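You operate a simulated robot arm through the tools that you are given. There is no shell and no other tool. Be economical: measure what you need, move in short steps, check, and stop when the job is done.

Carry out the task below with a simulated robot arm. There is one attempt and no reset: what you move stays moved.

TASK
Brush a patch of dressing from the steel tin on top of the striped block.
Fine: lay the tin's lid on the mat, use the wooden brush, put it back and seat the lid again. Set down upright: wooden brush. A coat counts when it lies all over at full strength: go over it till it gets no stronger.
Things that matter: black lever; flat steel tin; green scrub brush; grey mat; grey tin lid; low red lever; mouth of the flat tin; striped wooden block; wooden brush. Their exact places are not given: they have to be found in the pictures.

The check looks at the end state, three seconds after you hand in, the way a careful person would. Anything else that was tipped, shoved, dropped, spilled or broken makes it a failure. A push-on lid holds only when it is set on centred and level and pressed home; a screw cap is set on level and turned clockwise until tight.

THE ROBOT
A 6-joint arm with a two-finger parallel gripper on a trunk, on a base that drives. Base frame: it is fixed to the floor where the robot stands at the start and does not move with it; the origin is under the middle of the robot, x ahead of it, y to its left, z up. Lengths are in m, angles in degrees, forces in N, time in s.
With the tool pointing down near the work surface it reaches from about 0.1 to 0.7 m from the robot's upright axis, wherever it stands. Its first joint turns from -166.0 to 166.0 degrees. Places, roughly: black lever [0.3, 1.2, 0.4]; flat steel tin [0.7, -0.1, 0.8]; grey mat [0.6, -0.1, 0.8]; low red lever [0.4, 0.9, 0.6]; mouth of the flat tin [0.7, -0.1, 0.8]; striped wooden block (10x10x6 cm) [0.4, 1.1, 0.6]. Payload 3.91 kg.
Tool frame: the origin (TCP) lies between the finger pads and is the grasp point; the fingertips stand 0.03 m ahead of it; z points along the fingers, y is the line along which they close. Largest opening 0.11 m; finger width 0.02, thickness 0.01; the body of the gripper, 0.048 by 0.112 m, starts 0.055 m behind the TCP.
Orientation is that of the tool frame in the base frame, as a unit quaternion [x, y, z, w]. With the fingers straight down and closing along the base's y, the tool's x points along the base's -x, its y along +y and its z along -z.

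THE INTERFACE
- The arm moves only by the tool send_rows. Its argument "moves" is a list of rows, each a list of 7 numbers: the shift along the tool's x, y, z in m, then the turn, a rotation vector about the tool's x, y, z in degrees, then the finger opening in m, from 0 to 0.11. In form: [[dx, dy, dz, rx, ry, rz, fingers], ...]. A call has 1 to 12 rows; each row is the pose to reach, as a shift and turn from the pose commanded when the call began, along the tool's axes at that moment. Rows are played at 5 a second. More than 0.05 m and 8.6 degrees between two rows, or a gripper value outside its range, and nothing of the call is played. A pose out of reach is approached as far as the arm can. The call stops where the force on the tool passes 40 N (or 10 N more than at its start, if that is more) or the arm is blocked; 0.2 s more then pass. Each finger travels about 0.045 m/s and halts on what it meets, pressing with about 31 N; the grip force reading is that of the motor and also rises with nothing between the fingers. The clock runs only during rows and for 0.2 s after the last one: add rows that repeat a pose to give the fingers time. It gives the time, the measured TCP pose, the force on the tool (base axes), the opening and the grip force at its end, in the units of the frame above (readings bear some noise), with the torque about the TCP (base axes, N m) and any sound that the robot's microphone picked up, and new pictures: "pictures" is both (left out), scene, wrist or none.
- Cameras (640 x 400 px; columns grow to the right, rows downward): "scene" is now at [0.017, 0.1444, 1.5358]; the picture's right is [0.01, -1.00, 0.00], its down [-0.82, -0.01, -0.57] and it looks along [0.57, 0.01, -0.82] (base axes); focal length 221 px, centre (320, 200). "wrist" rides on the gripper at [0.071, 0.022, -0.107] in the tool frame; the picture's right is [-0.29, 0.96, 0.00], its down [-0.76, -0.23, -0.61] and it looks along [-0.58, -0.18, 0.79] (tool axes); focal length 243 px, centre (320, 200).
- lift_body(by): slides the trunk up (or, below 0, down) by that many m; the arm and the scene camera ride with it, the base frame stays. It gives what a move gives, with no picture.
- drive_base(legs): drives the robot by 1 to 6 legs, each [ahead, left, turn to the left] in m, m and degrees, along the robot's own axes; the way and the turn of a leg run together, so that a leg with both is an arc; at most 1.5 m and 180 degrees a leg. The arm and the cameras ride along, it lands a little off, and it stops where it bumps. It gives what a move gives, and a new picture of the scene camera.
- pan_tilt(pan, tilt): turns the head with the scene camera to pan (to the left, within 86 degrees either way) and tilt (down, from -29 to 69), counted from straight ahead of the robot. It gives what a move gives, and a new picture of the scene camera.
- locate(camera, pixels): for up to 12 pixels [column, row] of the newest picture of that camera ("zoom" is the newest enlarged one), the place [x, y, z] in the base frame of the surface seen there, good to about 0.003 m, but the place of the scene camera against the robot may be out by one fixed shift of up to 0.018 m in any direction. No time passes.
- inspect(camera, box): a new picture of the part [left, top, right, bottom] of that camera's present view, enlarged. No time passes.
- sign_off(): hands the job in; it is judged then, once.

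Keep the steps short. Do not move on a guess: measure, check each grasp and each placing, and mend mistakes. In all there are 80 turns and 260 pictures (those below and enlarged ones count). Leave the gripper open and the arm clear of the work at the hand-in unless told otherwise, and finish with a single line.

The tools are called after ">>>" by a JSON object that holds its "fn" and its "kwargs". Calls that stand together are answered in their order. send_rows: Moves the arm, as the interface text tells. Its arguments: {"type":"object","properties":{"moves":{"type":"array","items":{"type":"array","items":{"type":"number"}}},"pictures":{"type":"string","enum":["both","scene","wrist","none"]}},"required":["moves"]} The other tools are called the same way: lift_body (by) slides the trunk up or down; drive_base (legs) drives the base; pan_tilt (pan, tilt) turns the head that bears the scene camera; locate (camera, pixels) gives the place of the surface under pixels of a picture; inspect (camera, box) takes an enlarged picture of a part of a camera's view; sign_off () hands the job in.

At the start:

```text
time: 0.0
tool_pos: [0.3969, 0.0228, 1.126]
ee_rot: [-0.001, 1.0, -0.001, 0.001]
wrist_force: [-0.2, -0.6, -0.2]
torque: [0.02, -0.02, -0.02]
opening: 0.1099
finger_force: 0.1
trunk travel left (down, up): [-0.525, 0.065]
robot x, y, heading: [0.0002, -0.0007, -0.2]
head pan, tilt: [0.7, 55.2]
```

scene: 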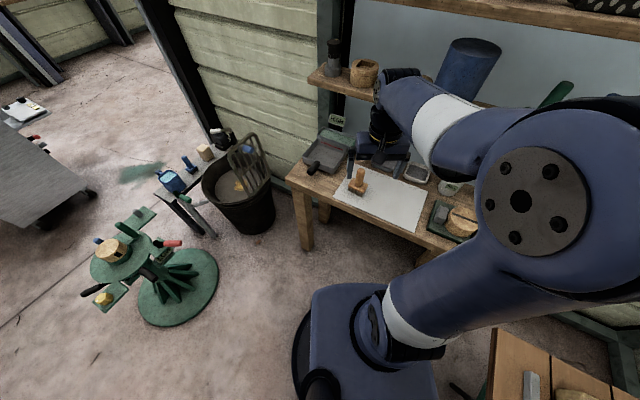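
wrist: 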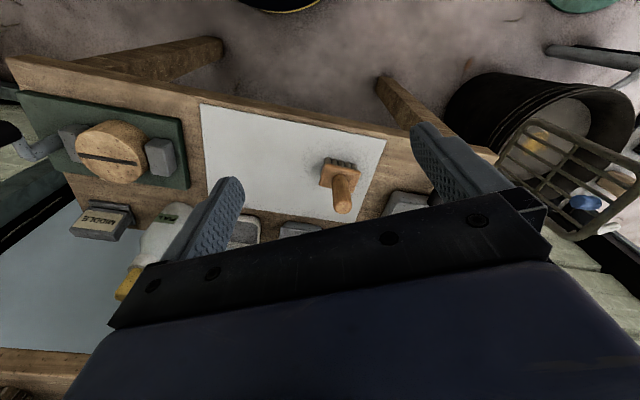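

I see the bench with mat, the wooden brush on it, and the green stand at left with the striped block. I'll enlarge these areas.

>>> {"fn": "inspect", "kwargs": {"camera": "scene", "box": [280, 110, 500, 250]}}

>>> {"fn": "inspect", "kwargs": {"camera": "scene", "box": [70, 130, 290, 330]}}

>>> {"fn": "inspect", "kwargs": {"camera": "wrist", "box": [60, 80, 460, 330]}}

```text
2.86 times, centred on (390, 180) of scene
```

zoom: 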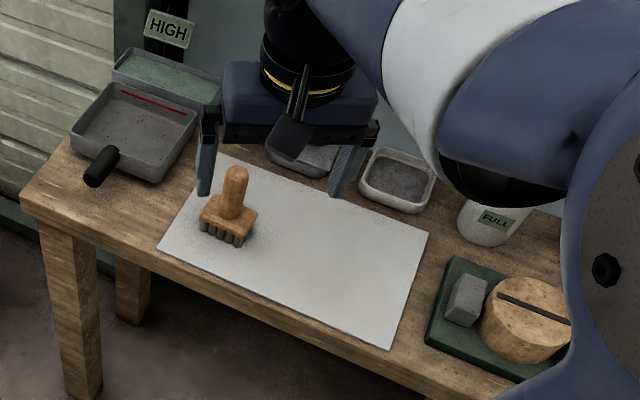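

```text
2.00 times, centred on (180, 230) of scene
```

zoom: 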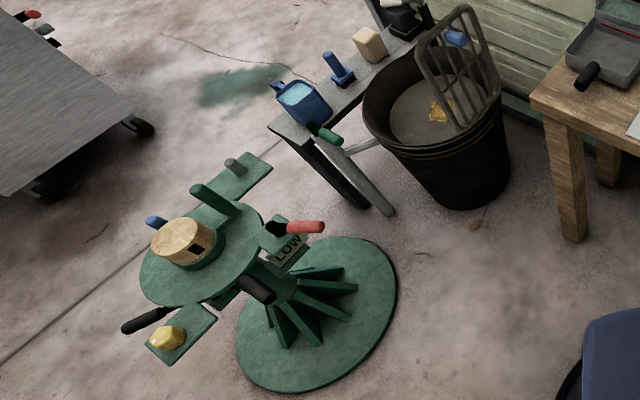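

```text
1.60 times, centred on (260, 205) of wrist
```

zoom: 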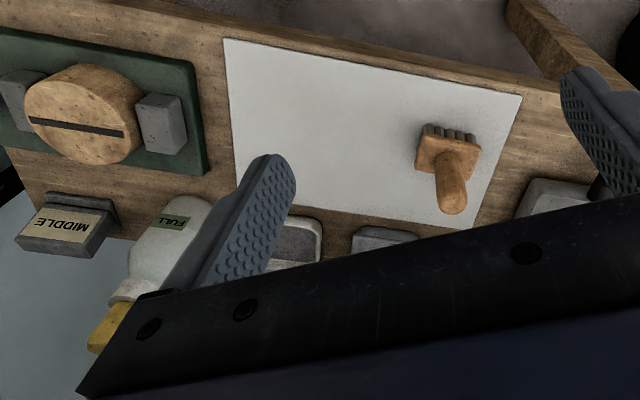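

The gripper hides the tins. I'll draw the arm back and to the right to bare the bench.

>>> {"fn": "send_rows", "kwargs": {"moves": [[0.04, -0.03, 0, 0, 0, 0, 0.11], [0.08, -0.06, 0, 0, 0, 0, 0.11], [0.12, -0.09, 0, 0, 0, 0, 0.11], [0.15, -0.13, 0, 0, 0, 0, 0.11], [0.16, -0.17, 0, 0, 0, 0, 0.11], [0.16, -0.21, 0, 0, 0, 0, 0.11], [0.16, -0.25, 0, 0, 0, 0, 0.11]]}}

```text
time: 1.6
tool_pos: [0.2381, -0.2334, 1.1241]
ee_rot: [0.0, 1.0, 0.0, 0.0]
wrist_force: [-0.3, -0.4, 0.8]
torque: [0.01, 0.02, -0.01]
opening: 0.1101
finger_force: 0.1
trunk travel left (down, up): [-0.525, 0.065]
robot x, y, heading: [-0.0009, -0.0025, -0.1]
head pan, tilt: [0.7, 55.2]
```

scene: 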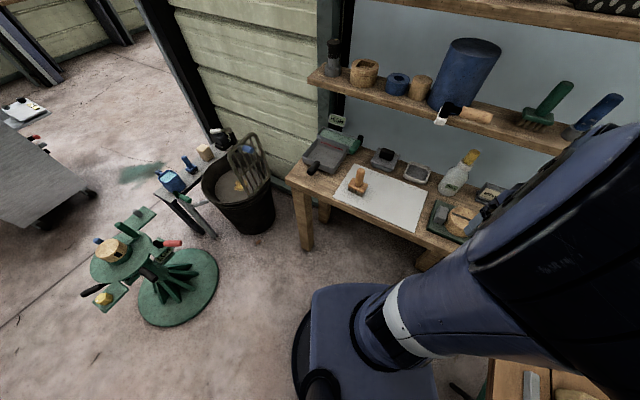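
wrist: 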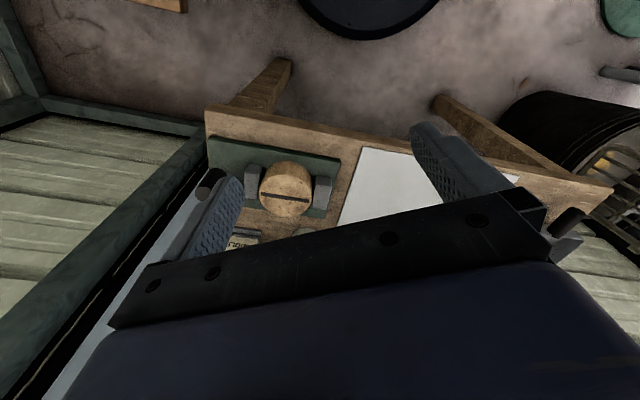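

The bench is bare now. I'll enlarge it.

>>> {"fn": "inspect", "kwargs": {"camera": "scene", "box": [290, 120, 450, 220]}}

>>> {"fn": "inspect", "kwargs": {"camera": "scene", "box": [360, 130, 520, 230]}}

>>> {"fn": "inspect", "kwargs": {"camera": "scene", "box": [75, 200, 235, 330]}}

```text
4.00 times, centred on (370, 170) of scene
```

zoom: 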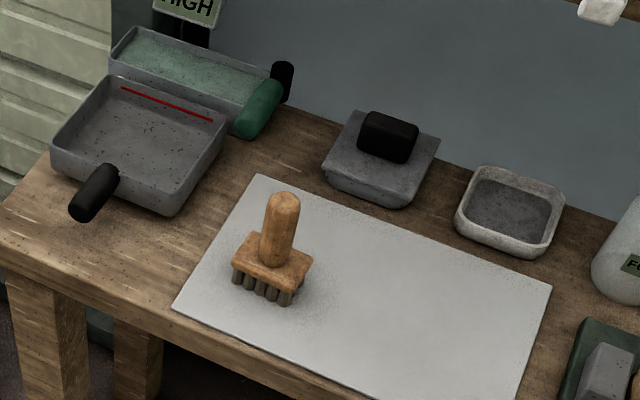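

```text
4.00 times, centred on (440, 180) of scene
```

zoom: 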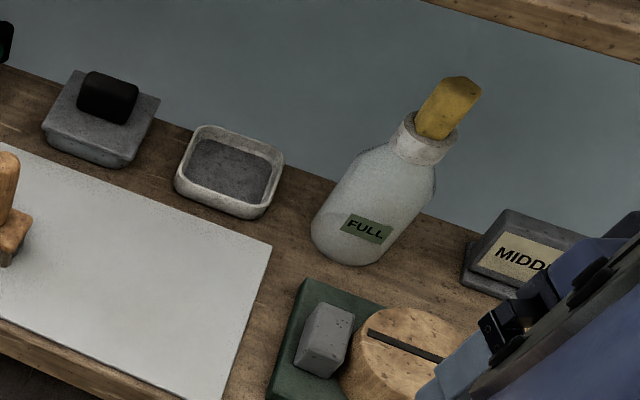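

```text
3.08 times, centred on (155, 265) of scene
```

zoom: 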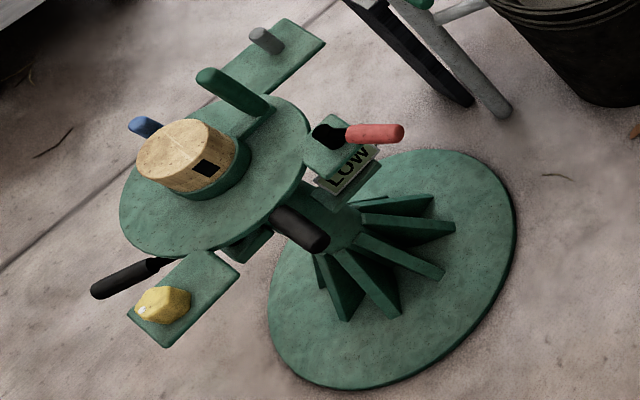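

Now measure main places.

>>> {"fn": "locate", "kwargs": {"camera": "scene", "pixels": [[386, 151], [377, 160], [358, 172], [357, 186], [345, 190], [420, 232], [417, 175], [112, 249], [101, 240], [320, 180], [172, 243], [90, 292]]}}

>>> {"fn": "inspect", "kwargs": {"camera": "scene", "box": [82, 225, 146, 265]}}

```text
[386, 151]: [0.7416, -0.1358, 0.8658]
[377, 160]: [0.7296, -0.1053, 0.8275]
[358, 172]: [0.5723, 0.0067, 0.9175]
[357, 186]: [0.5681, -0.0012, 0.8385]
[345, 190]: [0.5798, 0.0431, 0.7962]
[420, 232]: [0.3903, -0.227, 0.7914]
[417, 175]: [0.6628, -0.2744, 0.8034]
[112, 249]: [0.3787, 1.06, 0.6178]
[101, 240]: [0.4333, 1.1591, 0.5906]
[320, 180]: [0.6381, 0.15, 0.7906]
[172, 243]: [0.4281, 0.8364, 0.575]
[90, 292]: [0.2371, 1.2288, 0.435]
```

```text
10.00 times, centred on (114, 245) of scene
```

zoom: 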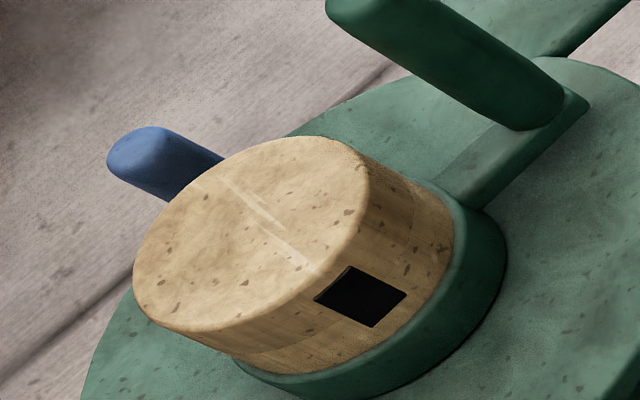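

Let me see the floor clearance before the bench and what the base looks like: tilt the head down fully.

>>> {"fn": "pan_tilt", "kwargs": {"pan": 0, "tilt": 69}}

```text
time: 2.4
tool_pos: [0.2373, -0.2322, 1.1256]
ee_rot: [0.0, 1.0, 0.0, 0.0]
wrist_force: [0.8, -0.7, 0.4]
torque: [0.03, 0.0, 0.02]
opening: 0.11
finger_force: 0.1
trunk travel left (down, up): [-0.525, 0.065]
robot x, y, heading: [0.0005, 0.0008, 0.3]
head pan, tilt: [0.0, 68.8]
```

scene: 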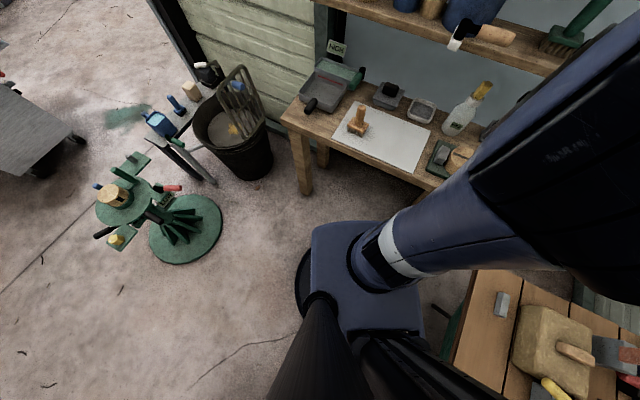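

>>> {"fn": "locate", "kwargs": {"camera": "scene", "pixels": [[315, 235], [301, 280], [297, 290], [305, 190], [283, 120], [440, 178], [330, 130], [460, 340], [222, 225], [180, 262], [318, 225], [392, 88]]}}

```text
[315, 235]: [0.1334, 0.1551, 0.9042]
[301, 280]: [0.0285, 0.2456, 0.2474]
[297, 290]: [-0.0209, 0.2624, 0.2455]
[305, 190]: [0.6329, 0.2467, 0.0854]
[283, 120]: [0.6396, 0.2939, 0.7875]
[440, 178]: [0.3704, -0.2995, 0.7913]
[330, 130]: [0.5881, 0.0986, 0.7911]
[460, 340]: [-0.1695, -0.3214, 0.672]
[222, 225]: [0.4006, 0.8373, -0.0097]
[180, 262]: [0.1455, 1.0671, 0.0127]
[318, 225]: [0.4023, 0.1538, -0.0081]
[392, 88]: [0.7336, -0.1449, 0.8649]
```

The base (radius ~0.26, 0.25 high) fits under the bench edge with the legs well aside. I'll drive 0.17 ahead to get the tin within reach.

>>> {"fn": "locate", "kwargs": {"camera": "scene", "pixels": [[360, 10], [420, 28], [500, 55], [345, 5]]}}

>>> {"fn": "drive_base", "kwargs": {"legs": [[0.17, 0, 0]]}}

>>> {"fn": "pan_tilt", "kwargs": {"pan": -10, "tilt": 58}}

```text
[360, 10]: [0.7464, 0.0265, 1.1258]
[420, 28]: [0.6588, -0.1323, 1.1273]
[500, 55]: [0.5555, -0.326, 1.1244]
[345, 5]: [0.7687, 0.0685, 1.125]
```

```text
time: 3.8
tool_pos: [0.4102, -0.2316, 1.1253]
ee_rot: [-0.001, 1.0, 0.001, -0.001]
wrist_force: [-0.4, 0.2, 0.3]
torque: [0.03, -0.03, -0.01]
opening: 0.1098
finger_force: 0.1
trunk travel left (down, up): [-0.525, 0.065]
robot x, y, heading: [0.1727, 0.0013, -0.2]
head pan, tilt: [0.0, 68.8]
```

scene: 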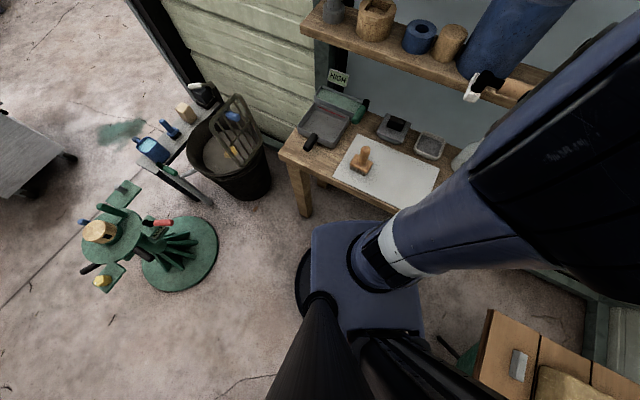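

```text
time: 4.6
tool_pos: [0.4098, -0.2326, 1.1248]
ee_rot: [-0.001, 1.0, 0.0, -0.001]
wrist_force: [-0.5, -0.4, -0.1]
torque: [0.03, 0.0, -0.02]
opening: 0.1102
finger_force: 0.0
trunk travel left (down, up): [-0.525, 0.065]
robot x, y, heading: [0.1714, -0.0002, 0.2]
head pan, tilt: [-10.0, 58.0]
```

scene: 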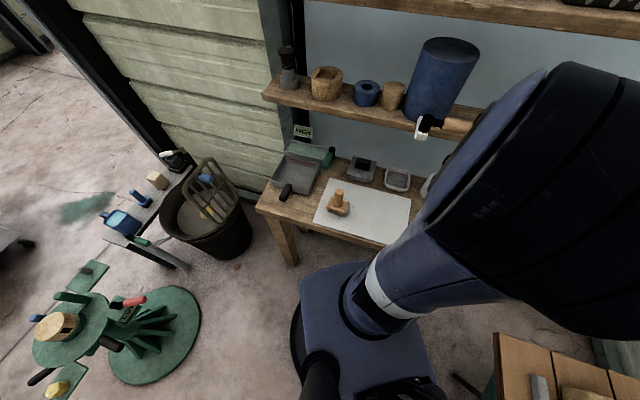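

The shelf edge (z≈1.13) overhangs the tin, so I need a tilted gripper, with the camera on top. First turn the tool −155° about its axis (two calls), in place.

>>> {"fn": "send_rows", "kwargs": {"moves": [[0, 0, 0, 0, 0, -8.5, 0.11], [0, 0, 0, 0, 0, -17, 0.11], [0, 0, 0, 0, 0, -25.5, 0.11], [0, 0, 0, 0, 0, -34, 0.11], [0, 0, 0, 0, 0, -42.5, 0.11], [0, 0, 0, 0, 0, -51, 0.11], [0, 0, 0, 0, 0, -59.5, 0.11], [0, 0, 0, 0, 0, -68, 0.11], [0, 0, 0, 0, 0, -76.5, 0.11], [0, 0, 0, 0, 0, -85, 0.11]], "pictures": "none"}}

>>> {"fn": "send_rows", "kwargs": {"moves": [[0, 0, 0, 0, 0, -8.5, 0.11], [0, 0, 0, 0, 0, -17, 0.11], [0, 0, 0, 0, 0, -25.5, 0.11], [0, 0, 0, 0, 0, -34, 0.11], [0, 0, 0, 0, 0, -42.5, 0.11], [0, 0, 0, 0, 0, -51, 0.11], [0, 0, 0, 0, 0, -59.5, 0.11], [0, 0, 0, 0, 0, -68, 0.11], [0, 0, 0, 0, 0, -70.4, 0.11], [0, 0, 0, 0, 0, -70.4, 0.11]]}}

```text
time: 6.8
tool_pos: [0.4093, -0.2313, 1.1263]
ee_rot: [-0.678, 0.735, 0.0, 0.0]
wrist_force: [0.8, -0.2, -0.3]
torque: [-0.01, -0.02, 0.0]
opening: 0.1099
finger_force: 0.0
trunk travel left (down, up): [-0.525, 0.065]
robot x, y, heading: [0.1704, 0.003, 0.3]
head pan, tilt: [-10.0, 58.0]
```

```text
time: 9.0
tool_pos: [0.4857, -0.0795, 1.1114]
ee_rot: [0.977, -0.214, -0.001, 0.003]
wrist_force: [-0.6, 0.8, 1.3]
torque: [0.0, 0.03, 0.02]
opening: 0.1099
finger_force: 0.1
out of reach, approached as far as the arm can: row 5, 6, 7, 8, 9, 10
trunk travel left (down, up): [-0.525, 0.065]
robot x, y, heading: [0.1728, -0.0008, 0.2]
head pan, tilt: [-10.0, 58.0]
```

scene: 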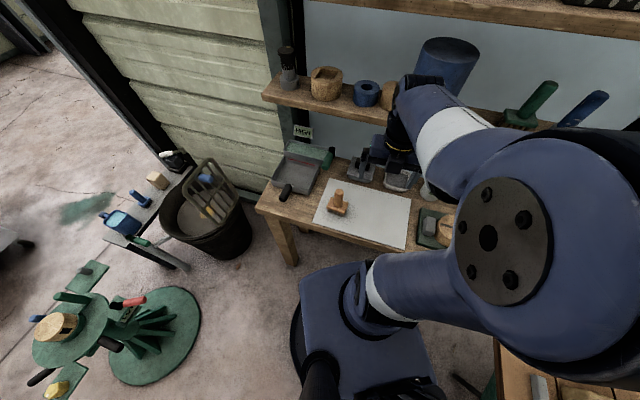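
wrist: 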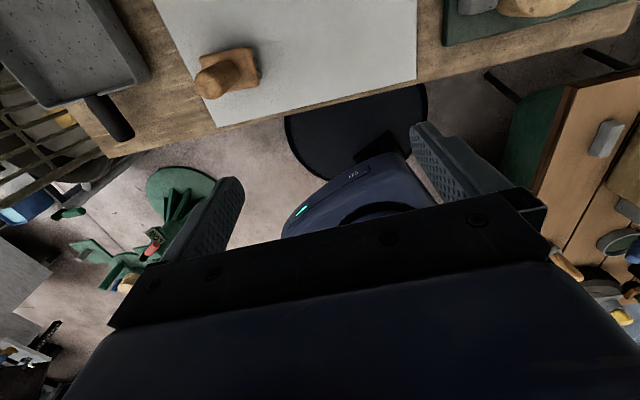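

Orientation reached, but the position slid. I'll test a small tilt to learn where the commanded pose stands.

>>> {"fn": "send_rows", "kwargs": {"moves": [[0, 0, 0, 0, 8, 0, 0.11], [0, 0, 0, 0, 16, 0, 0.11]], "pictures": "none"}}

```text
time: 9.6
tool_pos: [0.4837, -0.0789, 1.1123]
ee_rot: [0.968, -0.209, 0.137, 0.029]
wrist_force: [-0.1, 0.3, -0.6]
torque: [0.02, -0.01, 0.0]
opening: 0.1096
finger_force: 0.2
trunk travel left (down, up): [-0.525, 0.065]
robot x, y, heading: [0.175, -0.0005, 0.0]
head pan, tilt: [-10.0, 58.0]
```

Good: it holds from where it is. Tilt to 45° in total.

>>> {"fn": "send_rows", "kwargs": {"moves": [[0, 0, 0, 0, 8, 0, 0.11], [0, 0, 0, 0, 16, 0, 0.11], [0, 0, 0, 0, 24, 0, 0.11], [0, 0, 0, 0, 29, 0, 0.11], [0, 0, 0, 0, 29, 0, 0.11]]}}

```text
time: 10.8
tool_pos: [0.4828, -0.0797, 1.1135]
ee_rot: [0.902, -0.197, 0.374, 0.082]
wrist_force: [0.1, 0.4, 0.2]
torque: [0.0, 0.0, 0.0]
opening: 0.1098
finger_force: 0.2
trunk travel left (down, up): [-0.525, 0.065]
robot x, y, heading: [0.1719, -0.0032, 0.1]
head pan, tilt: [-10.0, 58.0]
```

scene: 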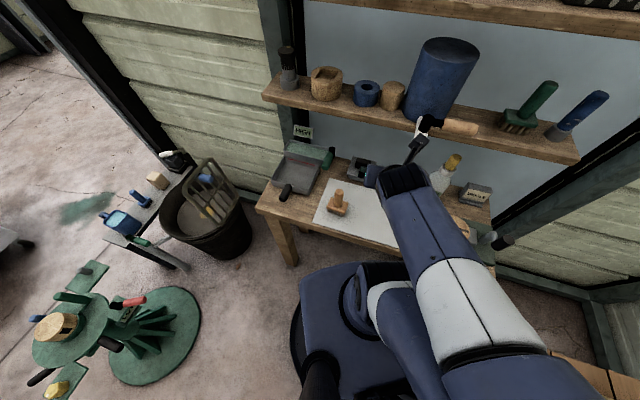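
wrist: 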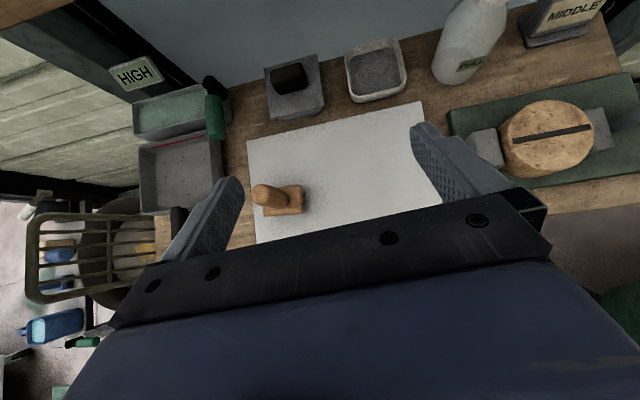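

Fine view of the bench. Enlarge the tin and brush and measure.

>>> {"fn": "inspect", "kwargs": {"camera": "wrist", "box": [230, 30, 450, 150]}}

>>> {"fn": "locate", "kwargs": {"camera": "wrist", "pixels": [[273, 67], [304, 63], [276, 90], [309, 86], [267, 71], [316, 60], [274, 119], [323, 109], [264, 195], [270, 208], [303, 188], [390, 160]]}}

```text
2.91 times, centred on (340, 90) of wrist
```

zoom: 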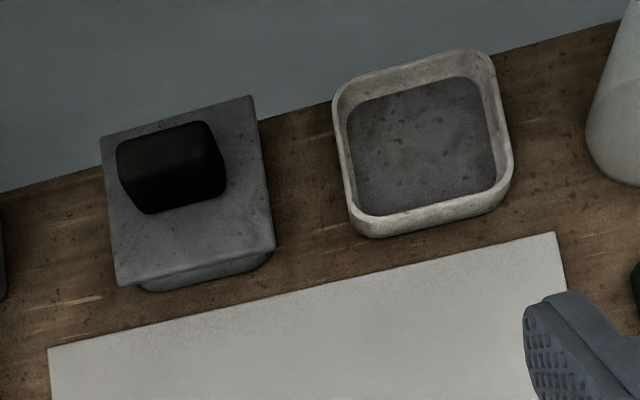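

```text
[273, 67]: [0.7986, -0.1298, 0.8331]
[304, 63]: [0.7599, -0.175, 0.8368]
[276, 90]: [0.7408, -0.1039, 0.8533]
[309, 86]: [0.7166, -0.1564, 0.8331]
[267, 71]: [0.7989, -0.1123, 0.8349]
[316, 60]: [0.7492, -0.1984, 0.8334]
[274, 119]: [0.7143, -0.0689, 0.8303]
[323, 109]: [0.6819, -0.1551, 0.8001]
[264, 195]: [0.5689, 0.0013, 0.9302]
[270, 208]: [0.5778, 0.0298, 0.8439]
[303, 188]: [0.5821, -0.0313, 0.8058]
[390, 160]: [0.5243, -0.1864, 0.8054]
```

Measure the knob more finely from the enlarged picture.

>>> {"fn": "locate", "kwargs": {"camera": "zoom", "pixels": [[128, 155], [200, 130], [216, 175], [150, 200], [165, 165], [112, 140], [250, 100], [268, 245], [120, 280], [350, 225], [500, 180], [420, 130]]}}

```text
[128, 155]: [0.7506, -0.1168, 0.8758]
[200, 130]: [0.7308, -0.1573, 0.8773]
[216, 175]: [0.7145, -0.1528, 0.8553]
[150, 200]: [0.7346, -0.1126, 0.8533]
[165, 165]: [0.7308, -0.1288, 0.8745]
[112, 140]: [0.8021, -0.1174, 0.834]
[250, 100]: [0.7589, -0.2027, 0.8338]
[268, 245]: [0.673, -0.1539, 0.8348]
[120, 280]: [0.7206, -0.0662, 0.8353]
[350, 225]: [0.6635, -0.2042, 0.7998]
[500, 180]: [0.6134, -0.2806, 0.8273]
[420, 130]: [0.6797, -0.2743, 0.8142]
```

Lid centre ≈ (0.739,-0.135), plate z 0.834, knob top 0.876, yaw about −29°. I'll go down over the mat to (0.55,-0.10,0.98), correcting yaw by −4.4°.

>>> {"fn": "send_rows", "kwargs": {"moves": [[-0.0113, -0.0024, 0.0358, -1, 0, 1, 0.11], [-0.0227, -0.0048, 0.0717, -2, 0, 2, 0.11], [-0.034, -0.0073, 0.1075, -3.1, 0, 3.1, 0.11], [-0.0454, -0.0097, 0.1434, -3.1, 0, 3.1, 0.11], [-0.0454, -0.0097, 0.1434, -3.1, 0, 3.1, 0.11]], "pictures": "wrist"}}

```text
time: 12.0
tool_pos: [0.5491, -0.1011, 0.9784]
ee_rot: [0.895, -0.231, 0.37, 0.096]
wrist_force: [0.9, 0.1, -0.6]
torque: [-0.03, 0.02, -0.03]
opening: 0.11
finger_force: 0.0
trunk travel left (down, up): [-0.525, 0.065]
robot x, y, heading: [0.1737, 0.0006, -0.1]
head pan, tilt: [-10.0, 58.0]
```

wrist: 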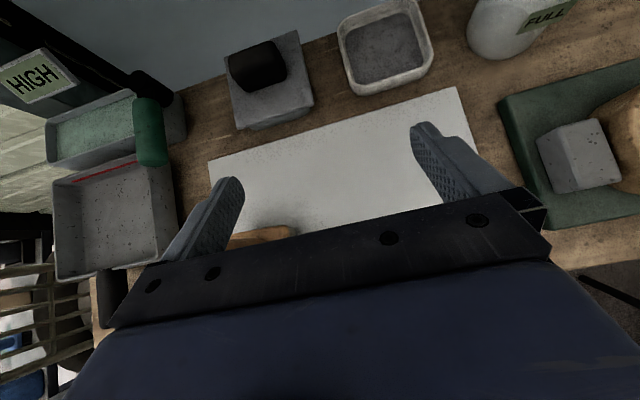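

Remeasure the lid and knob closer.

>>> {"fn": "inspect", "kwargs": {"camera": "wrist", "box": [210, 20, 340, 140]}}

>>> {"fn": "locate", "kwargs": {"camera": "wrist", "pixels": [[224, 57], [296, 32], [313, 101], [237, 125], [232, 57], [274, 43], [284, 60], [246, 86], [260, 60], [246, 75], [275, 130], [311, 110]]}}

```text
3.33 times, centred on (275, 80) of wrist
```

zoom: 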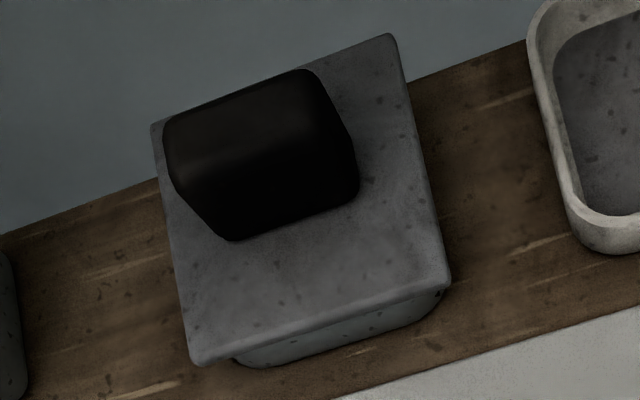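

```text
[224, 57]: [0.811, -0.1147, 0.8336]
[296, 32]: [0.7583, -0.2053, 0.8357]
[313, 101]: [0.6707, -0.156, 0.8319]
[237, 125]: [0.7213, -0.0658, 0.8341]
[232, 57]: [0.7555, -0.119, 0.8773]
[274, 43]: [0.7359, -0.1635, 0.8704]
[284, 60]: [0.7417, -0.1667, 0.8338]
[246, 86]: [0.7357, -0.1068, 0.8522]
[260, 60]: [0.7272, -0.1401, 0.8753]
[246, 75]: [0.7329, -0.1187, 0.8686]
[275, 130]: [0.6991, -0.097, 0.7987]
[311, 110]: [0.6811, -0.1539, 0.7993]
```

Approach the knob: two stages along the tool axis, with fingers open.

>>> {"fn": "send_rows", "kwargs": {"moves": [[0.01, -0.0155, 0.035, 0, 0, 0, 0.11], [0.02, -0.031, 0.07, 0, 0, 0, 0.11], [0.03, -0.0465, 0.105, 0, 0, 0, 0.11], [0.035, -0.0621, 0.14, 0, 0, 0, 0.11], [0.042, -0.0621, 0.165, 0, 0, 0, 0.11], [0.042, -0.0621, 0.165, 0, 0, 0, 0.11]]}}

```text
time: 13.4
tool_pos: [0.7078, -0.1182, 0.8943]
ee_rot: [0.895, -0.231, 0.371, 0.096]
wrist_force: [0.2, -0.5, -0.3]
torque: [-0.01, 0.02, 0.04]
opening: 0.1098
finger_force: 0.0
trunk travel left (down, up): [-0.525, 0.065]
robot x, y, heading: [0.17, 0.0014, -0.1]
head pan, tilt: [-10.0, 58.0]
```

scene: 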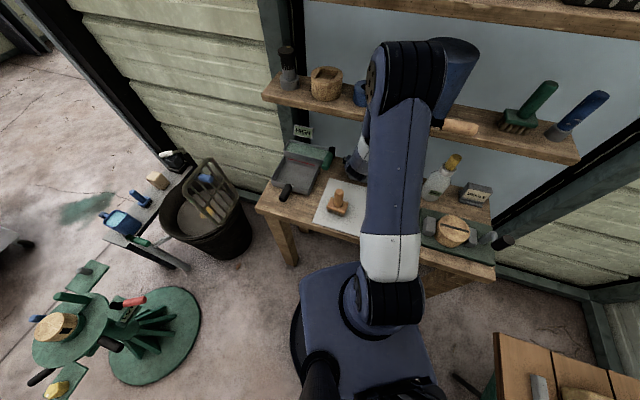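
wrist: 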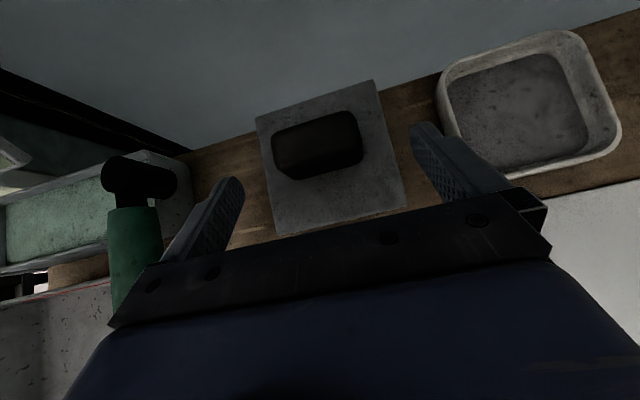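

Well aligned. Remeasure the knob from here.

>>> {"fn": "locate", "kwargs": {"camera": "wrist", "pixels": [[275, 130], [352, 115], [360, 155], [288, 173], [318, 150], [258, 119], [374, 84], [405, 206], [278, 234], [318, 165]]}}

>>> {"fn": "inspect", "kwargs": {"camera": "wrist", "box": [220, 60, 440, 260]}}

```text
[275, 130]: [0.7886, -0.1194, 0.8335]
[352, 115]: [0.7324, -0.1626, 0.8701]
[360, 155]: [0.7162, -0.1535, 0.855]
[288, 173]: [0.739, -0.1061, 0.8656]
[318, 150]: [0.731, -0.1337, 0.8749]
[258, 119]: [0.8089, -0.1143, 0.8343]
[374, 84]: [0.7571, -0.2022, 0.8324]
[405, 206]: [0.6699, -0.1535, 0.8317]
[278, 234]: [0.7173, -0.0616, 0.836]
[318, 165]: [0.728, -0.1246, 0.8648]
```

```text
2.00 times, centred on (330, 160) of wrist
```

zoom: 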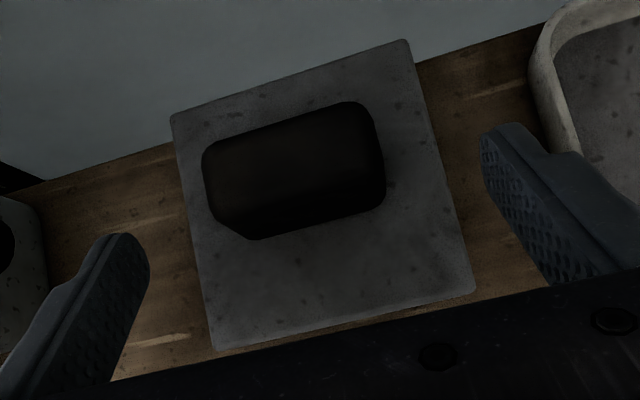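

Go the last 43 mm, then close on the knob.

>>> {"fn": "send_rows", "kwargs": {"moves": [[0.0016, -0.0005, 0.0216, 0, 0, 0, 0.11], [0.0032, -0.0011, 0.0432, 0, 0, 0, 0.11], [0.0032, -0.0011, 0.0432, 0, 0, 0, 0.11], [0.0032, -0.0011, 0.0432, 0, 0, 0, 0.03], [0.0032, -0.0011, 0.0432, 0, 0, 0, 0.03], [0.0032, -0.0011, 0.0432, 0, 0, 0, 0.03], [0.0032, -0.0011, 0.0432, 0, 0, 0, 0.03], [0.0032, -0.0011, 0.0432, 0, 0, 0, 0.03], [0.0032, -0.0011, 0.0432, 0, 0, 0, 0.03]], "pictures": "wrist"}}

```text
time: 15.4
tool_pos: [0.7361, -0.1315, 0.8647]
ee_rot: [0.894, -0.231, 0.371, 0.096]
wrist_force: [0.5, 0.0, 1.4]
torque: [0.11, 0.04, 0.03]
opening: 0.0595
finger_force: 31.2
trunk travel left (down, up): [-0.525, 0.065]
robot x, y, heading: [0.1705, 0.0, -0.0]
head pan, tilt: [-10.0, 58.0]
```

wrist: 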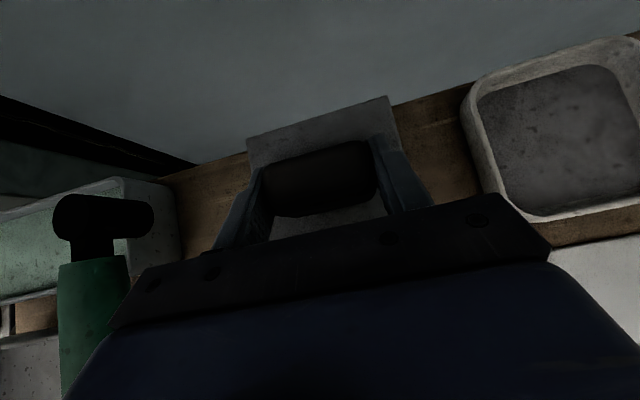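

Gripped (0.0595, 31 N). Seated pose noted. Lift straight up 50 mm.

>>> {"fn": "send_rows", "kwargs": {"moves": [[0.0035, 0, -0.0035, 0, 0, 0, 0.03], [0.0071, 0, -0.0071, 0, 0, 0, 0.03], [0.0106, 0, -0.0106, 0, 0, 0, 0.03], [0.0177, 0, -0.0177, 0, 0, 0, 0.03], [0.0248, 0, -0.0248, 0, 0, 0, 0.03], [0.0354, 0, -0.0354, 0, 0, 0, 0.03], [0.0354, 0, -0.0354, 0, 0, 0, 0.03]]}}

```text
time: 17.0
tool_pos: [0.7367, -0.131, 0.9135]
ee_rot: [0.895, -0.229, 0.37, 0.095]
wrist_force: [-0.1, -0.1, 0.1]
torque: [0.01, 0.02, -0.03]
opening: 0.0595
finger_force: 30.4
trunk travel left (down, up): [-0.525, 0.065]
robot x, y, heading: [0.1743, 0.0022, -0.1]
head pan, tilt: [-10.0, 58.0]
```

scene: 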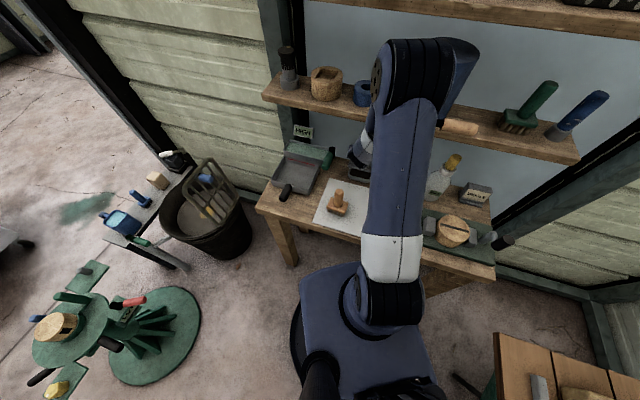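
wrist: 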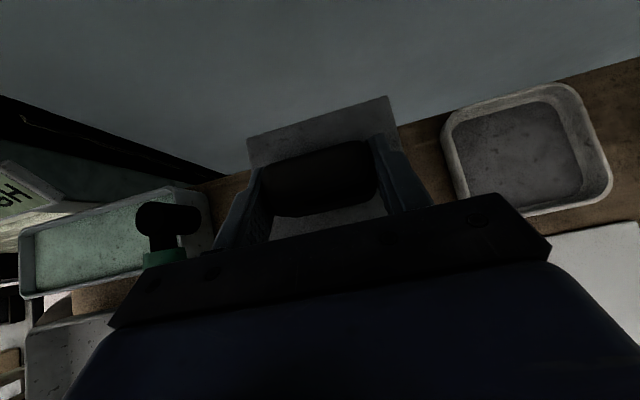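

The lid came along. Carry it back over the right half of the mat, to about (0.515,-0.19,0.93).

>>> {"fn": "send_rows", "kwargs": {"moves": [[-0.0176, 0.0265, -0.0215, 0, 0, 0, 0.03], [-0.0351, 0.0529, -0.0429, 0, 0, 0, 0.03], [-0.0527, 0.0794, -0.0644, 0, 0, 0, 0.03], [-0.0702, 0.1059, -0.0858, 0, 0, 0, 0.03], [-0.0878, 0.1323, -0.1073, 0, 0, 0, 0.03], [-0.1053, 0.1588, -0.1287, 0, 0, 0, 0.03], [-0.1053, 0.1588, -0.1287, 0, 0, 0, 0.03]]}}

>>> {"fn": "locate", "kwargs": {"camera": "wrist", "pixels": [[250, 136], [388, 98], [260, 180], [370, 160], [320, 190], [318, 175]]}}

>>> {"fn": "inspect", "kwargs": {"camera": "scene", "box": [300, 130, 500, 280]}}

```text
time: 18.6
tool_pos: [0.5476, -0.1372, 0.9535]
ee_rot: [0.895, -0.232, 0.368, 0.099]
wrist_force: [-0.4, -0.5, 0.1]
torque: [0.01, 0.0, 0.01]
opening: 0.0594
finger_force: 31.4
out of reach, approached as far as the arm can: row 4, 5, 6, 7
trunk travel left (down, up): [-0.525, 0.065]
robot x, y, heading: [0.1724, 0.003, 0.1]
head pan, tilt: [-10.0, 58.0]
```

scene: 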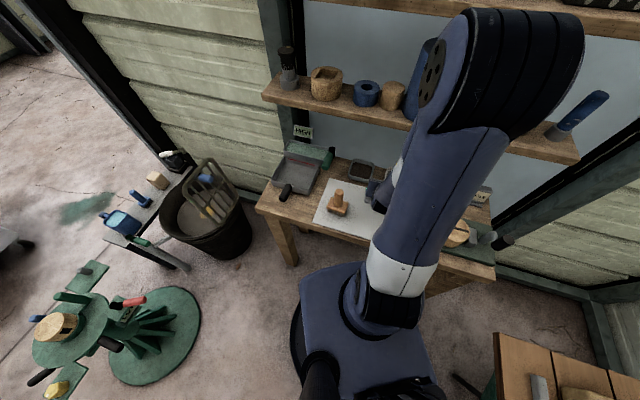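
wrist: 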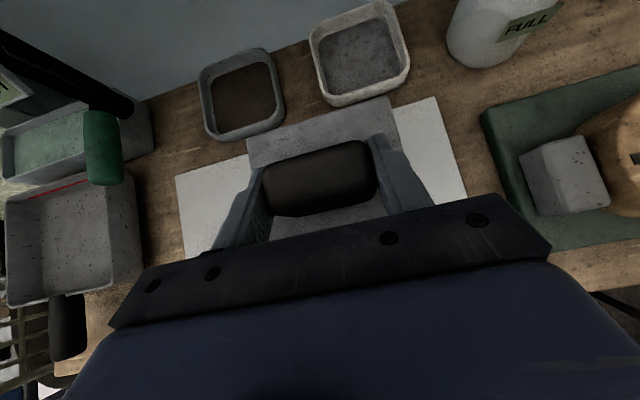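

```text
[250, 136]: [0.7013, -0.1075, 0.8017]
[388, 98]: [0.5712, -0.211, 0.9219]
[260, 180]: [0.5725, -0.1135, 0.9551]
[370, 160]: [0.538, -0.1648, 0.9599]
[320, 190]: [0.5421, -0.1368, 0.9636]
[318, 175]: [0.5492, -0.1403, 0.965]
```

```text
2.67 times, centred on (400, 205) of scene
```

zoom: 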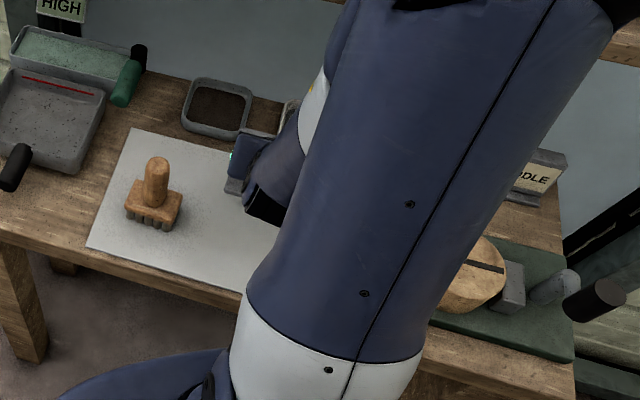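

Arm's too folded for further right. The tin is open, showing brown dressing. I'll back the base 0.08 m (carrying the lid, clear at z≈0.92), then extend.

>>> {"fn": "drive_base", "kwargs": {"legs": [[-0.08, 0, 0]]}}

```text
time: 19.6
tool_pos: [0.4684, -0.1382, 0.954]
ee_rot: [0.895, -0.232, 0.369, 0.099]
wrist_force: [-0.2, -0.1, -0.8]
torque: [0.03, 0.03, -0.01]
opening: 0.0596
finger_force: 31.8
trunk travel left (down, up): [-0.525, 0.065]
robot x, y, heading: [0.0936, -0.0016, 0.1]
head pan, tilt: [-10.0, 58.0]
```

scene: 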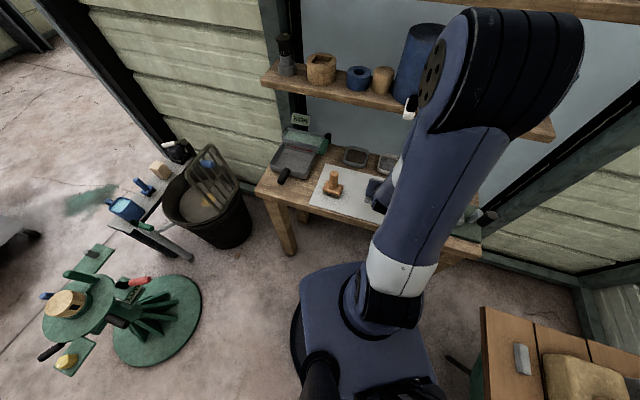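

Now move to above (0.524,-0.175) at z≈0.90.

>>> {"fn": "send_rows", "kwargs": {"moves": [[0.0028, 0.0018, 0.0283, 0, 0, 0, 0.03], [0.0057, 0.0035, 0.0566, 0, 0, 0, 0.03], [0.0085, 0.0053, 0.0849, 0, 0, 0, 0.03], [0.0085, 0.0053, 0.0849, 0, 0, 0, 0.03]]}}

>>> {"fn": "inspect", "kwargs": {"camera": "scene", "box": [270, 140, 470, 260]}}

```text
time: 20.6
tool_pos: [0.5315, -0.1619, 0.9028]
ee_rot: [0.894, -0.235, 0.366, 0.105]
wrist_force: [-1.0, 0.6, -1.5]
torque: [0.01, 0.02, -0.01]
opening: 0.0594
finger_force: 30.8
out of reach, approached as far as the arm can: row 1, 2, 3, 4
trunk travel left (down, up): [-0.525, 0.065]
robot x, y, heading: [0.0949, 0.0004, 0.1]
head pan, tilt: [-10.0, 58.0]
```

scene: 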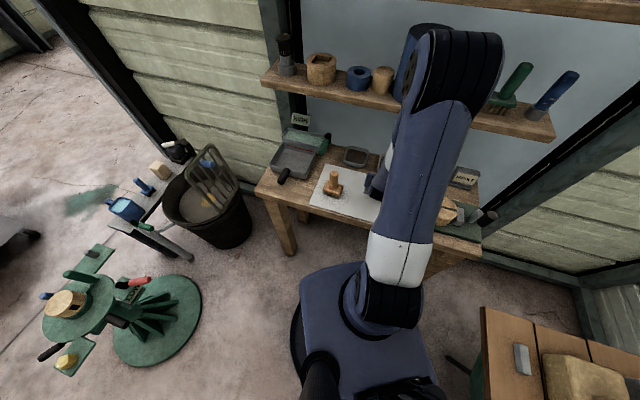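
wrist: 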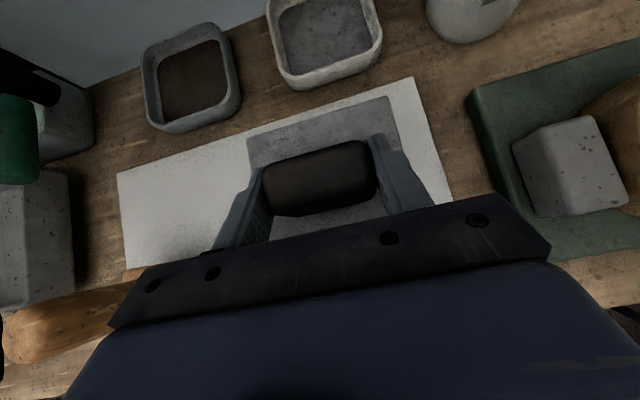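

```text
3.20 times, centred on (370, 200) of scene
```

zoom: 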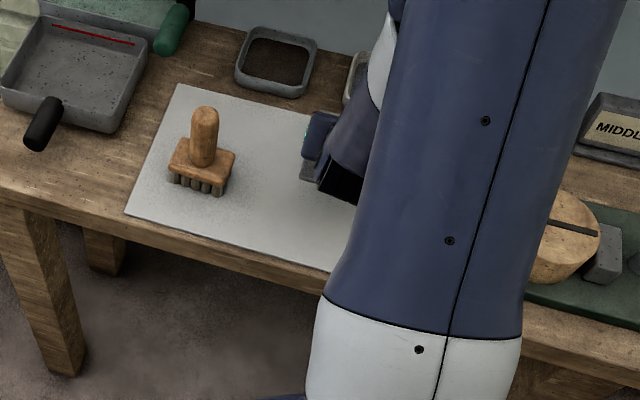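

Near enough: (0.53,-0.16), over the mat. Lower gently, 45 mm first.

>>> {"fn": "send_rows", "kwargs": {"moves": [[-0.0071, 0, 0.0071, 0, 0, 0, 0.03], [-0.0141, 0, 0.0141, 0, 0, 0, 0.03], [-0.0212, 0, 0.0212, 0, 0, 0, 0.03], [-0.0283, 0, 0.0283, 0, 0, 0, 0.03], [-0.0318, 0, 0.0318, 0, 0, 0, 0.03], [-0.0318, 0, 0.0318, 0, 0, 0, 0.03]]}}

>>> {"fn": "locate", "kwargs": {"camera": "wrist", "pixels": [[255, 145], [390, 105], [385, 125], [410, 90], [220, 170], [440, 190]]}}

```text
time: 22.0
tool_pos: [0.539, -0.1514, 0.8629]
ee_rot: [0.894, -0.234, 0.367, 0.103]
wrist_force: [-0.3, -0.2, -0.8]
torque: [0.03, 0.02, 0.01]
opening: 0.0593
finger_force: 30.2
out of reach, approached as far as the arm can: row 1, 2, 3, 4, 5, 6
trunk travel left (down, up): [-0.525, 0.065]
robot x, y, heading: [0.0866, -0.0011, 0.0]
head pan, tilt: [-10.0, 58.0]
```

scene: 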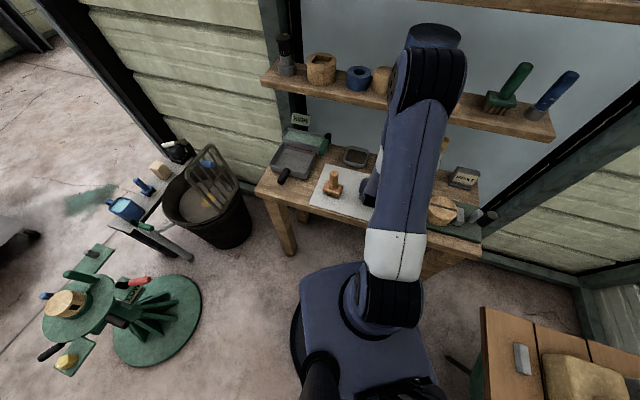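
wrist: 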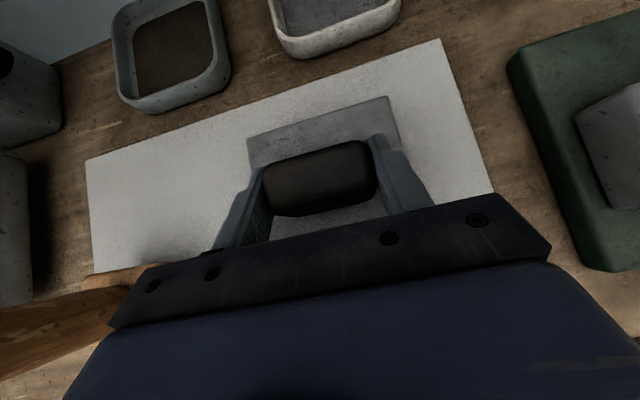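

```text
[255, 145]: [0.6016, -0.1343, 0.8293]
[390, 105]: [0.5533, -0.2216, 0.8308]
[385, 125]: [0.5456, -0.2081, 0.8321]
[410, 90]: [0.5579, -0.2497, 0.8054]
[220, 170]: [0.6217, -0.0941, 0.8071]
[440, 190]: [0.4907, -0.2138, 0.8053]
```

The trunk slide lowers exactly, so I'll use that: −0.012 m, and check force.

>>> {"fn": "lift_body", "kwargs": {"by": -0.012}}

>>> {"fn": "locate", "kwargs": {"camera": "wrist", "pixels": [[118, 40], [222, 70], [150, 108], [180, 45], [160, 60]]}}

```text
time: 22.6
tool_pos: [0.537, -0.1526, 0.8538]
ee_rot: [0.892, -0.235, 0.371, 0.104]
wrist_force: [-1.1, -2.1, 26.4]
torque: [0.26, -0.6, 0.08]
opening: 0.0599
finger_force: 30.5
trunk travel left (down, up): [-0.513, 0.077]
robot x, y, heading: [0.0922, 0.0011, 0.1]
head pan, tilt: [-10.0, 58.0]
```

```text
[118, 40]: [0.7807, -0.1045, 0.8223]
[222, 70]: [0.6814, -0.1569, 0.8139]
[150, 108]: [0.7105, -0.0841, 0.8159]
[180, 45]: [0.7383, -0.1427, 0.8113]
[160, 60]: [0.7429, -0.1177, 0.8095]
```

Lid touches the mat (26 N). Ease 2 mm up, then open and back off along the tool axis.

>>> {"fn": "lift_body", "kwargs": {"by": 0.003}}

>>> {"fn": "send_rows", "kwargs": {"moves": [[0, 0, 0, 0, 0, 0, 0.07], [0, 0, 0, 0, 0, 0, 0.08], [0, 0, 0, 0, 0, 0, 0.09], [0, 0, 0, 0, 0, 0, 0.09], [0.01, 0, -0.02, 0, 0, 0, 0.09], [0.02, 0, -0.05, 0, 0, 0, 0.09], [0.04, 0, -0.085, 0, 0, 0, 0.09], [0.04, 0, -0.085, 0, 0, 0, 0.09]]}}

```text
time: 23.1
tool_pos: [0.5363, -0.1506, 0.8535]
ee_rot: [0.894, -0.234, 0.367, 0.103]
wrist_force: [2.1, -2.3, 11.9]
torque: [0.09, -0.89, -0.16]
opening: 0.0596
finger_force: 31.1
trunk travel left (down, up): [-0.516, 0.074]
robot x, y, heading: [0.0882, 0.001, 0.2]
head pan, tilt: [-10.0, 58.0]
```

```text
time: 24.9
tool_pos: [0.5101, -0.1345, 0.944]
ee_rot: [0.894, -0.234, 0.368, 0.103]
wrist_force: [0.2, 0.0, -0.4]
torque: [0.02, 0.01, -0.03]
opening: 0.0899
finger_force: 0.0
trunk travel left (down, up): [-0.516, 0.074]
robot x, y, heading: [0.0941, 0.0041, -0.2]
head pan, tilt: [-10.0, 58.0]
```

scene: 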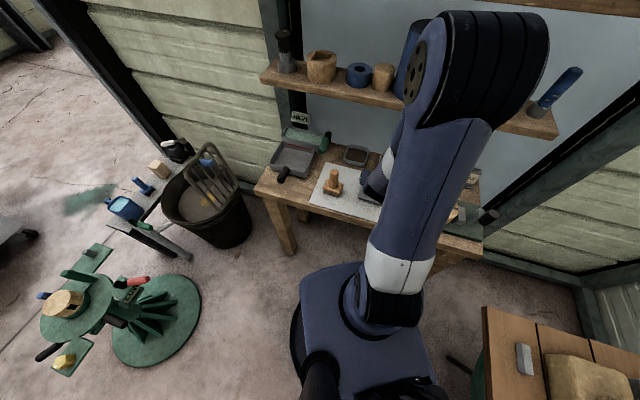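
wrist: 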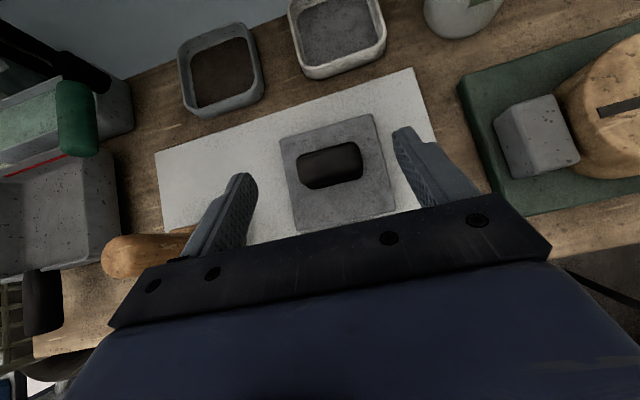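

Lid lies flat on the mat. Now raise/back off and shift left to look at the brush.

>>> {"fn": "send_rows", "kwargs": {"moves": [[-0.005, 0, -0.04, 0, 0, 0, 0.09], [-0.012, 0, -0.08, 0, 0, 0, 0.09], [-0.018, -0.03, -0.11, 0, 0, 0, 0.09], [-0.025, -0.065, -0.13, 0, 0, 0, 0.09], [-0.025, -0.105, -0.13, 0, 0, 0, 0.09], [-0.025, -0.141, -0.13, 0, 0, 0, 0.09], [-0.025, -0.141, -0.13, 0, 0, 0, 0.09]], "pictures": "wrist"}}

```text
time: 26.5
tool_pos: [0.4863, 0.044, 1.0152]
ee_rot: [0.894, -0.234, 0.367, 0.104]
wrist_force: [0.3, -0.4, -0.5]
torque: [-0.03, 0.01, -0.01]
opening: 0.0902
finger_force: 0.0
trunk travel left (down, up): [-0.516, 0.074]
robot x, y, heading: [0.0956, 0.0023, 0.1]
head pan, tilt: [-10.0, 58.0]
```

wrist: 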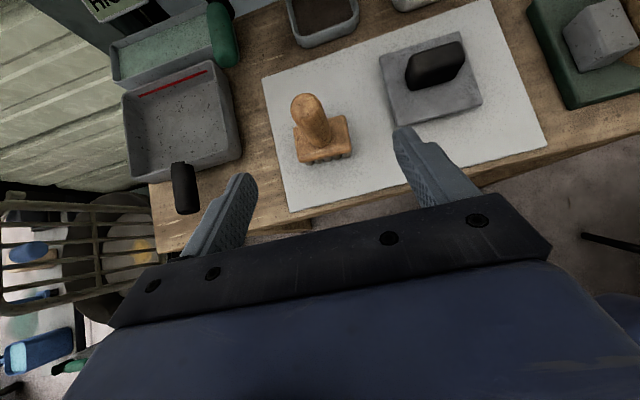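

Measure the brush.

>>> {"fn": "inspect", "kwargs": {"camera": "wrist", "box": [260, 70, 380, 180]}}

>>> {"fn": "locate", "kwargs": {"camera": "wrist", "pixels": [[305, 100], [292, 108], [325, 108], [305, 135], [331, 130], [315, 120], [350, 116], [354, 150], [298, 160], [294, 128], [340, 135], [290, 190]]}}

```text
3.64 times, centred on (320, 125) of wrist
```

zoom: 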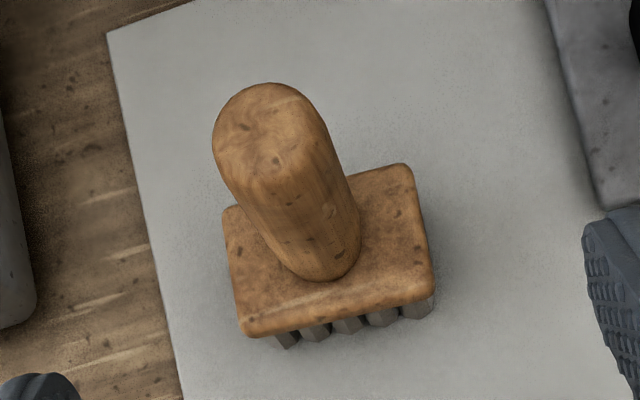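

```text
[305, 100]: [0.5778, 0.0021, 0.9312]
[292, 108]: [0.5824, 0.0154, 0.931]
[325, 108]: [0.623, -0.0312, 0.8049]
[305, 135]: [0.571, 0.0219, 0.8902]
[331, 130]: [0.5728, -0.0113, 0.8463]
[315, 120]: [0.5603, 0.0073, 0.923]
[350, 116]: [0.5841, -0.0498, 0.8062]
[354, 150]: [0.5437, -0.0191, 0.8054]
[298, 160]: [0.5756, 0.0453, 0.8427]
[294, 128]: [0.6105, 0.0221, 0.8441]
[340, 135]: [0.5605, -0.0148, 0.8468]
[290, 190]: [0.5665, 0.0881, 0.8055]
```

>>> {"fn": "locate", "kwargs": {"camera": "zoom", "pixels": [[228, 213], [405, 170], [428, 292], [245, 325], [240, 90], [300, 95], [260, 110], [325, 262], [260, 250], [355, 220], [216, 140], [330, 150]]}}

```text
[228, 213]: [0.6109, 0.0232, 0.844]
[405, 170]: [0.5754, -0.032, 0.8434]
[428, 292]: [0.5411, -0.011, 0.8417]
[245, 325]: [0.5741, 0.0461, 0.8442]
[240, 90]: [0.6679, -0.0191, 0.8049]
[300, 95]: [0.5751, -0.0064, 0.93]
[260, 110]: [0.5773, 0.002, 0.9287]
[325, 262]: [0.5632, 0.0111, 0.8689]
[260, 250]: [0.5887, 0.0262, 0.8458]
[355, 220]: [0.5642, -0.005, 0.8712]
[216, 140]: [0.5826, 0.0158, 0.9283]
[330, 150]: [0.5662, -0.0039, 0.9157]
```

Brush centre (0.575,0.007), handle top 0.93, base plate top 0.845. Approach to 50 mm short of grasp, level roll by 1.3°.

>>> {"fn": "send_rows", "kwargs": {"moves": [[-0.006, -0.003, 0.027, 0.4, 0, 0, 0.09], [-0.012, -0.006, 0.054, 0.8, 0, 0, 0.09], [-0.018, -0.009, 0.081, 1.2, 0, 0, 0.09], [-0.0221, -0.011, 0.108, 1.27, 0, 0, 0.09], [-0.0221, -0.011, 0.108, 1.27, 0, 0, 0.09]], "pictures": "wrist"}}

>>> {"fn": "locate", "kwargs": {"camera": "wrist", "pixels": [[320, 150], [310, 130], [330, 130], [320, 140], [300, 140], [340, 150]]}}

```text
time: 27.7
tool_pos: [0.5425, 0.0226, 0.9227]
ee_rot: [0.896, -0.23, 0.369, 0.093]
wrist_force: [0.7, 0.2, -1.5]
torque: [0.0, 0.0, -0.03]
opening: 0.0897
finger_force: 0.1
trunk travel left (down, up): [-0.516, 0.074]
robot x, y, heading: [0.0913, 0.0016, 0.0]
head pan, tilt: [-10.0, 58.0]
```

wrist: 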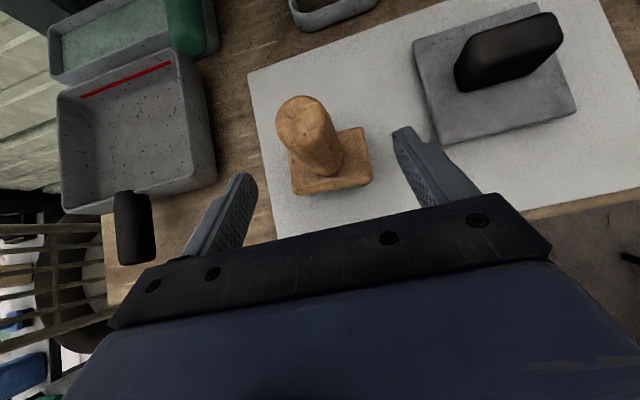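

```text
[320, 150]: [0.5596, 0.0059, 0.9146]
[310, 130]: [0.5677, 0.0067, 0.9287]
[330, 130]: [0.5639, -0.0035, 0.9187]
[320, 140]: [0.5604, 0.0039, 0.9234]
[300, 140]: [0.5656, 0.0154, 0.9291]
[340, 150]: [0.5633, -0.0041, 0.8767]
```

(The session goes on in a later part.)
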